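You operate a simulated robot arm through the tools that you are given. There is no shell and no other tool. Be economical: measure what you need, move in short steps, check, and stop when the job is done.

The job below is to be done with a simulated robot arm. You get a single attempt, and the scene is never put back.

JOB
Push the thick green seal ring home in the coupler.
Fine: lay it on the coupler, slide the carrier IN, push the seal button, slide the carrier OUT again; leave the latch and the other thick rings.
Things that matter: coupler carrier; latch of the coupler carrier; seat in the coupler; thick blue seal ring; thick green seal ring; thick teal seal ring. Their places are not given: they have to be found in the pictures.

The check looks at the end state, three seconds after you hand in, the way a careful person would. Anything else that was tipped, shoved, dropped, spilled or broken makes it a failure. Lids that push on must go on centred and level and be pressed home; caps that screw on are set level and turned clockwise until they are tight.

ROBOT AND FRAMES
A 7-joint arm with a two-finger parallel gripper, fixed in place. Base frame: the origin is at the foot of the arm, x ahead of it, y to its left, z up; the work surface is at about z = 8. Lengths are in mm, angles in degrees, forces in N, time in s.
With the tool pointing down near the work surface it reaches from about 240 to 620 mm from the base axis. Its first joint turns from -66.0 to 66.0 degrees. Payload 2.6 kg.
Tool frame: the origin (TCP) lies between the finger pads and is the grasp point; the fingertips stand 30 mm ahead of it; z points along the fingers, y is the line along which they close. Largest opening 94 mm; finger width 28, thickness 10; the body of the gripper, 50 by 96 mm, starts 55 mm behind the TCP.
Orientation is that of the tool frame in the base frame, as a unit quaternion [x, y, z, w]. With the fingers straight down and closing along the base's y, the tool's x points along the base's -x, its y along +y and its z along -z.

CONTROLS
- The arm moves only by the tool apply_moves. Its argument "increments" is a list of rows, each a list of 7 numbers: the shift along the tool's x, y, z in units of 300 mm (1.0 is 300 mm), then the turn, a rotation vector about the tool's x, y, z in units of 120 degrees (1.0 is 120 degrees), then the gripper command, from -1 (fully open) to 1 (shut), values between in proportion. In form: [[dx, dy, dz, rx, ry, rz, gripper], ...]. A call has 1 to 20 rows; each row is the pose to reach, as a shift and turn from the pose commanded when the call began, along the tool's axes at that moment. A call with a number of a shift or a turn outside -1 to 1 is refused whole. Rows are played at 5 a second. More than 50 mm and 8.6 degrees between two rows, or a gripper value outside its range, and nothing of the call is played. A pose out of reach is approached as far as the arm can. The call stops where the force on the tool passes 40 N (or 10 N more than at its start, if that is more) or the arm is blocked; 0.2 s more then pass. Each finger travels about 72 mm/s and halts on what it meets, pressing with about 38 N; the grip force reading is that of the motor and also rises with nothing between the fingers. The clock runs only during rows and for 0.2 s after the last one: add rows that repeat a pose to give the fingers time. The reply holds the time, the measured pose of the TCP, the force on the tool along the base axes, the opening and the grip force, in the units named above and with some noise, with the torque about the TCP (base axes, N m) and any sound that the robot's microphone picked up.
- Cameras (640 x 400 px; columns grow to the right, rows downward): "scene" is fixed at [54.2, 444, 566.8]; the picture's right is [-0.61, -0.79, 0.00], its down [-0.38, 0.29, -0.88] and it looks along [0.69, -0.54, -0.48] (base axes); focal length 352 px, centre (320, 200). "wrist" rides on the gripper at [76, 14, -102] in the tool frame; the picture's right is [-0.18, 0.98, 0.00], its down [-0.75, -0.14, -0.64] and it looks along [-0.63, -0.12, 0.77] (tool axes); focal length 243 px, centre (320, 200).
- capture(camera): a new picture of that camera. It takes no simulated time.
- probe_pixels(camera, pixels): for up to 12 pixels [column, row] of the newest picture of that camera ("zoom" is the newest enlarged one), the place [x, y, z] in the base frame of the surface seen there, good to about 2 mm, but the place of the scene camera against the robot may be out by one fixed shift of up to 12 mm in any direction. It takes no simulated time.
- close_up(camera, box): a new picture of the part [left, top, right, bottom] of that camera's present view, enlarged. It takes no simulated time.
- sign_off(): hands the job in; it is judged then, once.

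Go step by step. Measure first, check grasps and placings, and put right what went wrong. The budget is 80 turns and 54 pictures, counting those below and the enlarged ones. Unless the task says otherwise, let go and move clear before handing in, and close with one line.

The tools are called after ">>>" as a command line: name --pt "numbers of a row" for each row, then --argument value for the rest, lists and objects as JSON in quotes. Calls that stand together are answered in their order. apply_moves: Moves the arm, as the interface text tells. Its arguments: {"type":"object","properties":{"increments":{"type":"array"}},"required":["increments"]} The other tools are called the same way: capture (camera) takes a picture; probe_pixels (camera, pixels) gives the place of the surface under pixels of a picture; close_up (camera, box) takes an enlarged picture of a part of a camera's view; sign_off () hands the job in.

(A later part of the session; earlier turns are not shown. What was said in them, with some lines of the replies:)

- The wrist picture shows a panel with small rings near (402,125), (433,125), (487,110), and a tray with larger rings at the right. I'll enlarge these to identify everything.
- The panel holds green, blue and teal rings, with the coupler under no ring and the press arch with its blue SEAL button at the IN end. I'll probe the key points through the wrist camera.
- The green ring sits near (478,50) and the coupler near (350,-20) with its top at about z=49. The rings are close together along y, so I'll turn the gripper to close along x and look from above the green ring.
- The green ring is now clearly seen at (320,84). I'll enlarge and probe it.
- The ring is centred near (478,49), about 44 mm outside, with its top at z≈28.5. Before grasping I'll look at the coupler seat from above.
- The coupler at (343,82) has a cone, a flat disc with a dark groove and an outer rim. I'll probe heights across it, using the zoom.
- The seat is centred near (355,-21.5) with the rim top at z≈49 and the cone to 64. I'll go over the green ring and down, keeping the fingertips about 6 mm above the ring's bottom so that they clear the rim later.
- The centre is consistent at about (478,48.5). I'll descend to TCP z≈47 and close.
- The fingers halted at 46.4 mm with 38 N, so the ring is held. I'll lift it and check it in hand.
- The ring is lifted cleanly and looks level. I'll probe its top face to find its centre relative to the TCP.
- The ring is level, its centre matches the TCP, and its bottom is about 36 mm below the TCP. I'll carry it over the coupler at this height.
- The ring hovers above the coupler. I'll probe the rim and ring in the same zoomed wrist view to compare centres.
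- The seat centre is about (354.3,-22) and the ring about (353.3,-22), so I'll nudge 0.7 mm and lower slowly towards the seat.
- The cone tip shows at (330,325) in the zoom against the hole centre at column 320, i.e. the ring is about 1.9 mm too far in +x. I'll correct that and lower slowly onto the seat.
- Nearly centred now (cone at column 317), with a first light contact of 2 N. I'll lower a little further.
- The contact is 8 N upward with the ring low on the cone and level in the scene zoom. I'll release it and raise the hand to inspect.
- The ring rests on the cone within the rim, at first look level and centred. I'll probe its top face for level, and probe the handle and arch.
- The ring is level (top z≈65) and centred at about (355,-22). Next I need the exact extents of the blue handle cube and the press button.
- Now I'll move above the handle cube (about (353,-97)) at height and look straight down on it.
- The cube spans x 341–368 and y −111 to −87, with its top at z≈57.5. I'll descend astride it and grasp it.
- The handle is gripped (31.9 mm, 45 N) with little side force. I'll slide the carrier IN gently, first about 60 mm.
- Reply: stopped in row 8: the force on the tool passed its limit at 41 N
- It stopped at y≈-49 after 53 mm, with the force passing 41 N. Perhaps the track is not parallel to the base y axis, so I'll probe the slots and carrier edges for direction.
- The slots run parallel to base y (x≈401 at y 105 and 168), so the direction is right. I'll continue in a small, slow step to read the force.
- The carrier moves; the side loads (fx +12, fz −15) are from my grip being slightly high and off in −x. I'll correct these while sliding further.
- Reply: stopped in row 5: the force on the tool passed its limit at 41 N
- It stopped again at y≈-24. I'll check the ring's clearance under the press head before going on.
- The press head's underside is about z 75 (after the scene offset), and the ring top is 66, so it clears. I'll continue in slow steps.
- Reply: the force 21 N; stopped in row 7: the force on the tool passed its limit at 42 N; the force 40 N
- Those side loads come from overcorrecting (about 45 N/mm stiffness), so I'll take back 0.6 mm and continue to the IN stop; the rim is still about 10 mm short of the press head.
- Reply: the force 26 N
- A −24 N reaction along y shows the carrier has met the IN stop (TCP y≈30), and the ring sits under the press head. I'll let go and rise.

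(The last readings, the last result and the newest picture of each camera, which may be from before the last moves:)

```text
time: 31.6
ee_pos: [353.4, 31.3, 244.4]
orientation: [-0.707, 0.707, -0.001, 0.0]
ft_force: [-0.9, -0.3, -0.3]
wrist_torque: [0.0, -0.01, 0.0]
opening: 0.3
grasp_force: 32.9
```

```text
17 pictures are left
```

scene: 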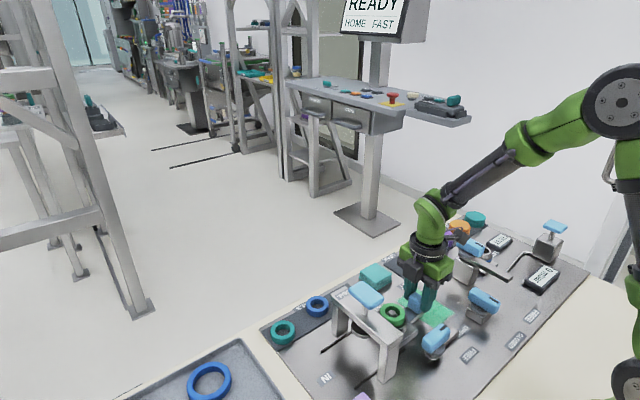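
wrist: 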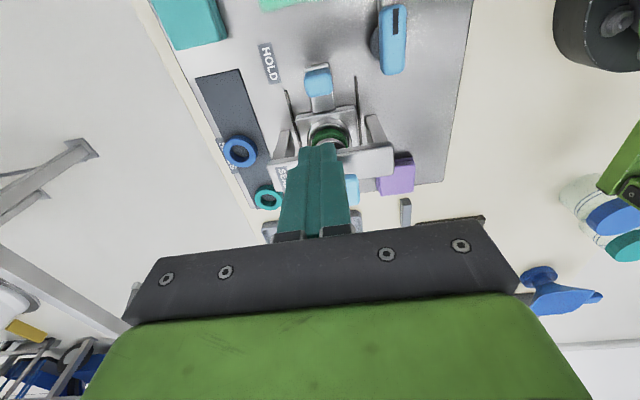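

The carrier stays IN. I'll move over the button at about (352,109) with the fingers shut and look.

>>> apply_moves --pt "-0.09 0 0 0 0 0 1" --pt "-0.18 0 0 0 0 0 1" --pt "-0.263 0.003 0 0 0 0 1" --pt "-0.263 0.003 0 0 0 0 1"

>>> capture --camera "wrist"

>>> probe_pixels --camera "wrist" --pixels '[[330, 120], [340, 110], [320, 100], [350, 130], [300, 120], [360, 120], [330, 95], [330, 135], [310, 110], [345, 100]]'

```text
time: 32.6
ee_pos: [355.0, 111.3, 243.3]
orientation: [0.707, -0.707, 0.002, -0.001]
ft_force: [0.1, 0.6, -0.7]
wrist_torque: [0.01, -0.01, 0.01]
opening: 0.1
grasp_force: 33.0
```

```text
16 pictures are left
```

wrist: 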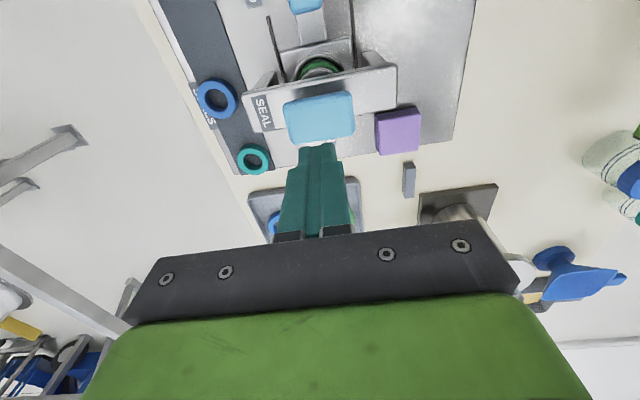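

```text
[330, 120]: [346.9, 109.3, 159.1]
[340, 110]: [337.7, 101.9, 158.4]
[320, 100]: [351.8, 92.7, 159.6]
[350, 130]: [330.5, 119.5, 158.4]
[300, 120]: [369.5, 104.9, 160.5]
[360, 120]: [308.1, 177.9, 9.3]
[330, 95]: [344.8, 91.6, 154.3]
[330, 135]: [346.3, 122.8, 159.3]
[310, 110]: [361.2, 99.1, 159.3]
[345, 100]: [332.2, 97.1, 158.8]
```

The button top is at z≈159, centred near (352.5,108). I'll descend to just above it, then press in slow steps.

>>> apply_moves --pt "0.007 0.004 0.06 0 0 0 1" --pt "0.007 0.004 0.12 0 0 0 1" --pt "0.007 0.004 0.165 0 0 0 1" --pt "0.007 0.004 0.18 0 0 0 1" --pt "0.007 0.004 0.19 0 0 0 1" --pt "0.007 0.004 0.2 0 0 0 1" --pt "0.007 0.004 0.205 0 0 0 1" --pt "0.007 0.004 0.21 0 0 0 1"

>>> close_up --camera "scene" --box '[310, 270, 440, 370]'

```text
time: 34.4
ee_pos: [352.1, 107.4, 181.3]
orientation: [0.707, -0.707, 0.002, 0.0]
ft_force: [-1.0, -3.4, 6.0]
wrist_torque: [-0.04, 0.05, 0.08]
opening: 0.0
grasp_force: 33.2
```

```text
4.00 times, centred on (375, 320) of scene
```

zoom: 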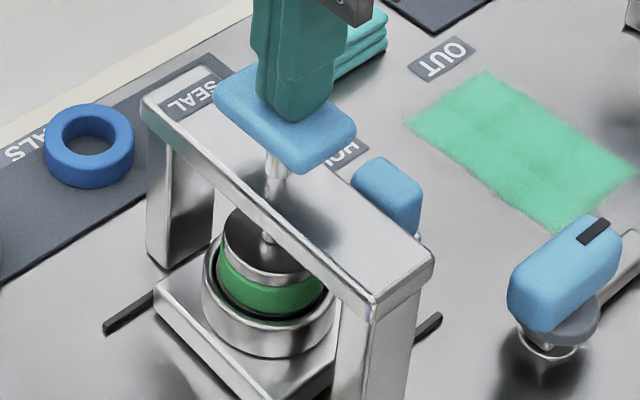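

The press head is down about 8 mm with 6 N and nearing the ring. I'll keep pressing slowly.

>>> apply_moves --pt "0 0 0.005 0 0 0 1" --pt "0 0 0.01 0 0 0 1" --pt "0 0 0.015 0 0 0 1" --pt "0 0 0.02 0 0 0 1" --pt "0 0 0.025 0 0 0 1" --pt "0 0 0.03 0 0 0 1" --pt "0 0 0.035 0 0 0 1" --pt "0 0 0.04 0 0 0 1"

>>> close_up --camera "scene" --box '[310, 270, 440, 370]'

```text
time: 36.2
ee_pos: [354.2, 109.2, 171.5]
orientation: [-0.706, 0.708, -0.002, 0.003]
ft_force: [-6.3, -2.0, 11.8]
wrist_torque: [-0.11, 0.19, -0.01]
opening: 0.0
grasp_force: 32.8
heard: click
stopped in row 8: the force on the tool passed its limit at 44 N (the readings are from after the stop); the commanded pose is now the measured one
```

```text
4.00 times, centred on (375, 320) of scene
```

zoom: 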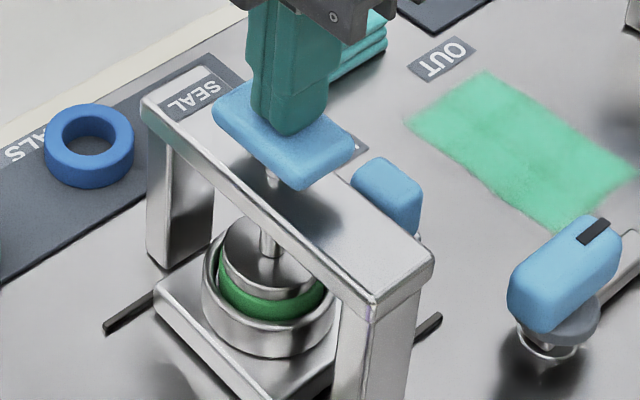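

A click was heard and the force shot past 44 N: the ring went home. One more small press confirms that it's solid.

>>> apply_moves --pt "0 0 0.003 0 0 0 1" --pt "0 0 0.006 0 0 0 1" --pt "0 0 0.009 0 0 0 1"

```text
time: 36.9
ee_pos: [354.1, 108.8, 170.3]
orientation: [-0.706, 0.708, -0.003, 0.004]
ft_force: [-5.2, -2.6, 10.6]
wrist_torque: [-0.12, 0.23, 0.02]
opening: 0.0
grasp_force: 33.1
stopped in row 3: the force on the tool passed its limit at 43 N (the readings are from after the stop); the commanded pose is now the measured one
```

It's solid. I'll raise the hand, confirm the press head springs back up, and go back over the handle.

>>> apply_moves --pt "0 0 -0.02 0 0 0 1" --pt "0 0 -0.05 0 0 0 1" --pt "0 0 -0.12 0 0 0 1" --pt "0 0 -0.24 0 0 0 1" --pt "0.08 0 -0.25 0 0 0 0.5" --pt "0.16 0 -0.25 0 0 0 0" --pt "0.26 0 -0.25 0 0 0 -0.2" --pt "0.26 0 -0.25 0 0 0 -0.2"

>>> close_up --camera "scene" --box '[310, 270, 440, 370]'

>>> capture --camera "wrist"

>>> probe_pixels --camera "wrist" --pixels '[[318, 80], [318, 70], [308, 82], [329, 82], [318, 90], [318, 95]]'

```text
time: 38.6
ee_pos: [352.1, 29.9, 248.8]
orientation: [-0.706, 0.708, -0.003, 0.003]
ft_force: [0.1, 0.3, -0.2]
wrist_torque: [0.05, 0.02, 0.01]
opening: 56.2
grasp_force: 0.0
```

```text
4.00 times, centred on (375, 320) of scene
```

zoom: 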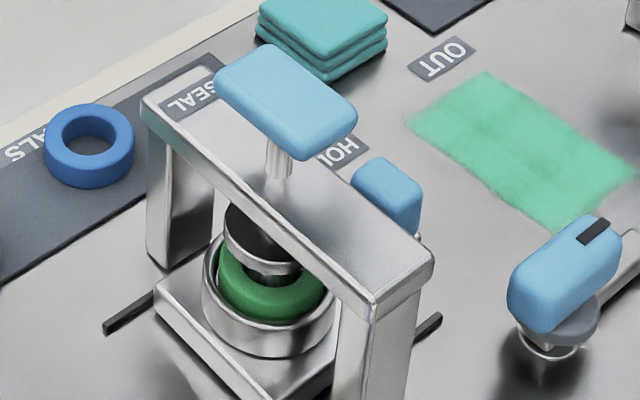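

```text
12 pictures are left
```

wrist: 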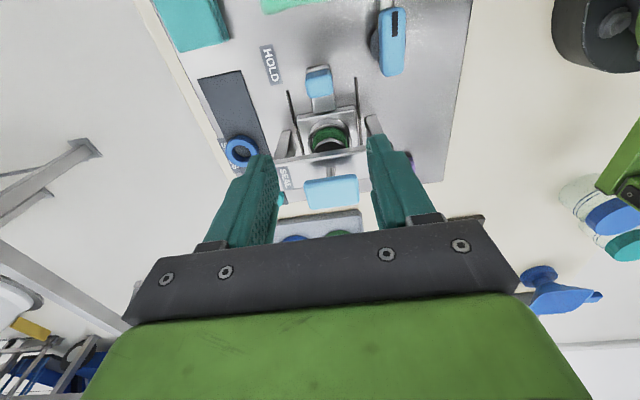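

```text
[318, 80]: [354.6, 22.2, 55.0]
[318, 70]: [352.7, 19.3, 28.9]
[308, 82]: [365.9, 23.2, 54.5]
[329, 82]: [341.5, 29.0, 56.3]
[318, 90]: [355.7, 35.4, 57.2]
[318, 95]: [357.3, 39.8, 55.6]
```

The press sprang back and the ring sits lower in the seat. The handle is now at about (355,32), so I'll descend and grip it again.

>>> apply_moves --pt "0 -0.003 0.12 0 0 0 -0.2" --pt "0 -0.003 0.24 0 0 0 -0.2" --pt "0 -0.003 0.36 0 0 0 -0.2" --pt "0 -0.003 0.48 0 0 0 -0.2" --pt "0 -0.003 0.57 0 0 0 -0.2" --pt "0 -0.003 0.617 0 0 0 -0.2" --pt "0 -0.003 0.617 0 0 0 0.1" --pt "0 -0.003 0.617 0 0 0 0.4" --pt "0 -0.003 0.617 0 0 0 0.5" --pt "0 -0.003 0.617 0 0 0 0.5"

```text
time: 40.9
ee_pos: [353.7, 30.0, 61.5]
orientation: [-0.707, 0.708, -0.003, 0.004]
ft_force: [9.3, 1.4, -13.1]
wrist_torque: [0.21, 0.78, 0.08]
opening: 31.8
grasp_force: 44.9
```

Gripped. I'll slide OUT gently with a small correction for the residual loads.

>>> apply_moves --pt "0.006 -0.0007 0.001 0 0 0 0.5" --pt "0.015 -0.0007 0.001 0 0 0 0.5" --pt "0.027 -0.0007 0.001 0 0 0 0.5" --pt "0.04 -0.0007 0.001 0 0 0 0.5" --pt "0.055 -0.0007 0.001 0 0 0 0.5" --pt "0.07 -0.0007 0.001 0 0 0 0.5" --pt "0.085 -0.0007 0.001 0 0 0 0.5" --pt "0.1 -0.0007 0.001 0 0 0 0.5"

```text
time: 42.6
ee_pos: [354.6, 0.4, 61.1]
orientation: [-0.706, 0.708, -0.001, 0.0]
ft_force: [-25.8, 1.2, 29.5]
wrist_torque: [0.33, 0.59, 0.9]
opening: 31.9
grasp_force: 45.2
```

The slide works; loads are drifting at about 0.5 mm per 30 mm in x and z, so I'll build that slope into the next stretch.

>>> apply_moves --pt "0.005 0.0015 -0.0015 0 0 0 0.5" --pt "0.015 0.0021 -0.002 0 0 0 0.5" --pt "0.03 0.0023 -0.0022 0 0 0 0.5" --pt "0.045 0.0025 -0.0024 0 0 0 0.5" --pt "0.06 0.0027 -0.0026 0 0 0 0.5" --pt "0.075 0.0029 -0.0028 0 0 0 0.5" --pt "0.09 0.0031 -0.003 0 0 0 0.5" --pt "0.105 0.0033 -0.0032 0 0 0 0.5" --pt "0.12 0.0035 -0.0034 0 0 0 0.5"

```text
time: 44.6
ee_pos: [354.7, -36.4, 61.3]
orientation: [-0.706, 0.708, -0.001, 0.003]
ft_force: [3.0, -0.7, -33.8]
wrist_torque: [-0.21, 0.49, 0.38]
opening: 32.1
grasp_force: 45.6
```

>>> apply_moves --pt "0.005 0.0001 0.0018 0 0 0 0.5" --pt "0.015 0.0002 0.002 0 0 0 0.5" --pt "0.03 0.0004 0.002 0 0 0 0.5" --pt "0.045 0.0006 0.002 0 0 0 0.5" --pt "0.06 0.0008 0.002 0 0 0 0.5" --pt "0.075 0.001 0.002 0 0 0 0.5" --pt "0.09 0.0012 0.002 0 0 0 0.5" --pt "0.105 0.0014 0.002 0 0 0 0.5" --pt "0.12 0.0016 0.002 0 0 0 0.5"

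```text
time: 46.6
ee_pos: [355.4, -71.9, 60.7]
orientation: [-0.706, 0.708, -0.003, 0.003]
ft_force: [10.6, 0.6, -35.1]
wrist_torque: [-0.13, 0.77, 0.13]
opening: 31.6
grasp_force: 44.5
```

>>> apply_moves --pt "0.005 -0.0007 0.002 0 0 0 0.5" --pt "0.015 -0.0007 0.0025 0 0 0 0.5" --pt "0.03 -0.0006 0.0027 0 0 0 0.5" --pt "0.045 -0.0005 0.003 0 0 0 0.5" --pt "0.06 -0.0004 0.0032 0 0 0 0.5" --pt "0.075 -0.0003 0.0034 0 0 0 0.5" --pt "0.085 -0.0002 0.0034 0 0 0 0.5" --pt "0.092 -0.0002 0.0034 0 0 0 0.5" --pt "0.098 -0.0002 0.0034 0 0 0 0.5" --pt "0.104 -0.0002 0.0034 0 0 0 0.5"

>>> close_up --camera "scene" --box '[320, 240, 480, 365]'

```text
time: 49.0
ee_pos: [355.3, -100.1, 60.3]
orientation: [0.707, -0.707, 0.002, -0.005]
ft_force: [-0.5, 2.0, 4.1]
wrist_torque: [-0.52, 0.97, -0.14]
opening: 31.8
grasp_force: 45.1
stopped in row 10: the force on the tool passed its limit at 46 N (the readings are from after the stop); the commanded pose is now the measured one
```

```text
3.20 times, centred on (400, 302) of scene
```

zoom: 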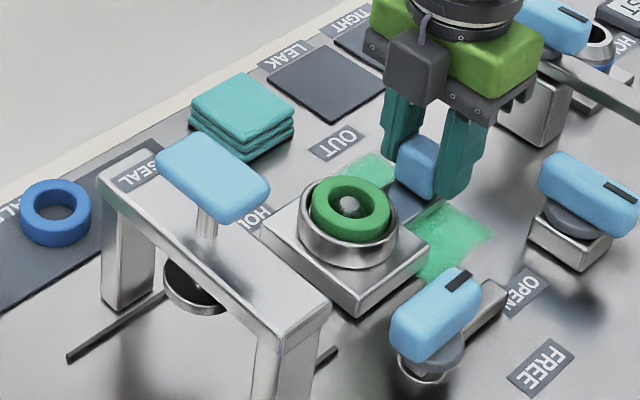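

The carrier is back near its starting spot and the ring sits home. I'll nudge once more to be sure it's against the OUT stop.

>>> apply_moves --pt "0.003 0 0 0 0 0 0.5" --pt "0.006 0 0 0 0 0 0.5" --pt "0.009 0 0 0 0 0 0.5" --pt "0.009 0 0 0 0 0 0.5"

```text
time: 50.0
ee_pos: [355.1, -99.4, 61.4]
orientation: [0.708, -0.706, 0.0, -0.006]
ft_force: [-2.0, 29.4, 14.8]
wrist_torque: [-0.01, 0.85, -0.35]
opening: 31.9
grasp_force: 44.5
```

The +29 N reaction with no motion confirms that the carrier is at the OUT stop. I'll relax, release, rise clear and inspect.

>>> apply_moves --pt "-0.008 0 0 0 0 0 0.5" --pt "-0.008 0 0 0 0 0 0.2" --pt "-0.008 0 0 0 0 0 -0.2" --pt "-0.008 0 0 0 0 0 -0.2" --pt "-0.008 0 -0.1 0 0 0 -0.2" --pt "-0.008 0 -0.22 0 0 0 -0.2" --pt "-0.008 0 -0.34 0 0 0 -0.2" --pt "-0.1 0 -0.45 0 0 0 -0.6" --pt "-0.2 0 -0.45 0 0 0 -0.6" --pt "-0.25 0 -0.45 0 0 0 -0.6"

>>> capture --camera "wrist"

>>> close_up --camera "wrist" --box '[240, 20, 400, 120]'

>>> probe_pixels --camera "zoom" --pixels '[[240, 270], [390, 270], [315, 190], [320, 350], [320, 275], [270, 200], [375, 200], [280, 40]]'

>>> capture --camera "scene"

```text
time: 52.2
ee_pos: [352.1, -27.2, 196.3]
orientation: [0.708, -0.706, 0.001, -0.006]
ft_force: [-0.3, 0.0, 0.0]
wrist_torque: [0.02, -0.02, -0.02]
opening: 74.9
grasp_force: 0.2
```

```text
10 pictures are left
```

wrist: 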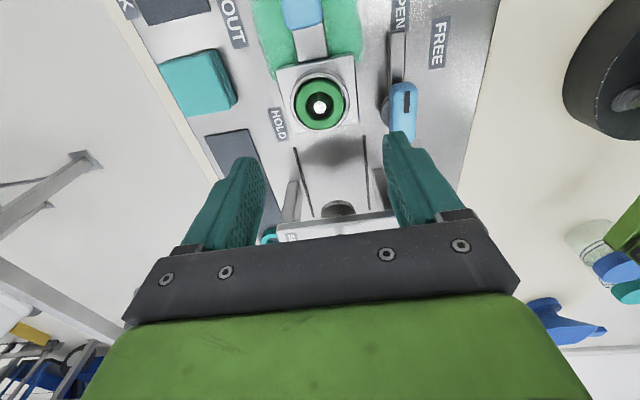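

```text
4.00 times, centred on (320, 70) of wrist
```

zoom: 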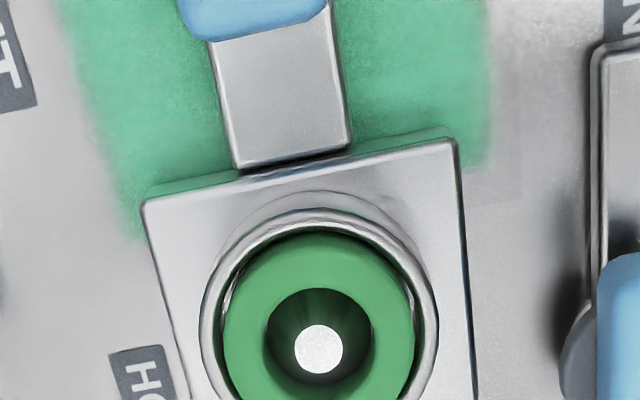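

```text
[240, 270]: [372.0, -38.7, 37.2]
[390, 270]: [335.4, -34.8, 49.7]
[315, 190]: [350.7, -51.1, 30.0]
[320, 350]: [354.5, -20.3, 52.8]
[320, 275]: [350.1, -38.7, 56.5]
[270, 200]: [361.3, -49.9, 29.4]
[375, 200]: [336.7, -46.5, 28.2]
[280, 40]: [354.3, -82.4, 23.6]
```

```text
8 pictures are left
```

scene: 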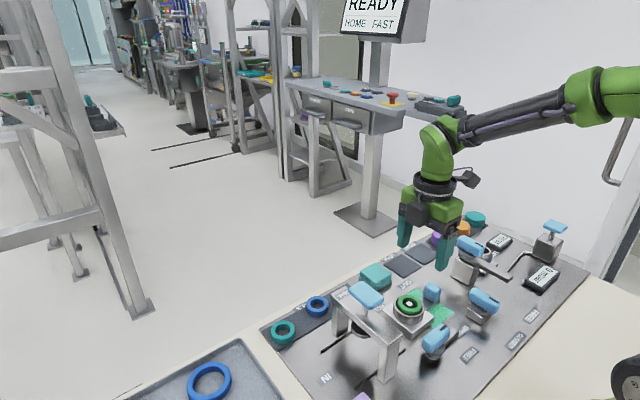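

The ring top is now at z≈56.5, against 65 before. I'll check its level around the face in one last view.

>>> probe_pixels --camera "wrist" --pixels '[[301, 104], [339, 104], [319, 86], [320, 121], [307, 92], [333, 92], [307, 117], [333, 117], [320, 107], [292, 104], [347, 104]]'

>>> close_up --camera "scene" --box '[360, 265, 460, 335]'

```text
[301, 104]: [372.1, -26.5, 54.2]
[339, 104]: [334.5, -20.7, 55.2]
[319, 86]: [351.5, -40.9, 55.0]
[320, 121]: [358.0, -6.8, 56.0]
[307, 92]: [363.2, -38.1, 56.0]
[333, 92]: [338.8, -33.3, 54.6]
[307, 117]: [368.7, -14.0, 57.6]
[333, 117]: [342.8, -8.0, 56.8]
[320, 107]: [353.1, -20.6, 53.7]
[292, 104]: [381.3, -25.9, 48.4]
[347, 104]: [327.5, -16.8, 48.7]
```

```text
5.71 times, centred on (410, 300) of scene
```

zoom: 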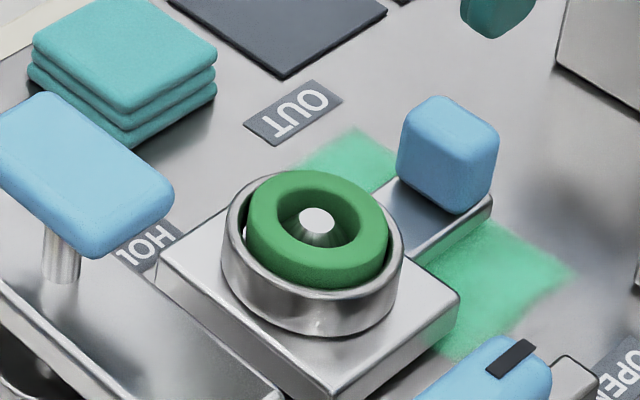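

The ring is level (top z≈55–57 all round), centred and about 9–10 mm lower than before pressing. The carrier handle is at its original OUT pixels, the latch and other rings are untouched, and the hand is clear, so I'm handing in.

>>> sign_off

```text
The job is handed in.
```

The thick green seal ring is pressed home in the coupler (it clicked and sits level), the carrier is back OUT, and the latch and other rings were left alone.
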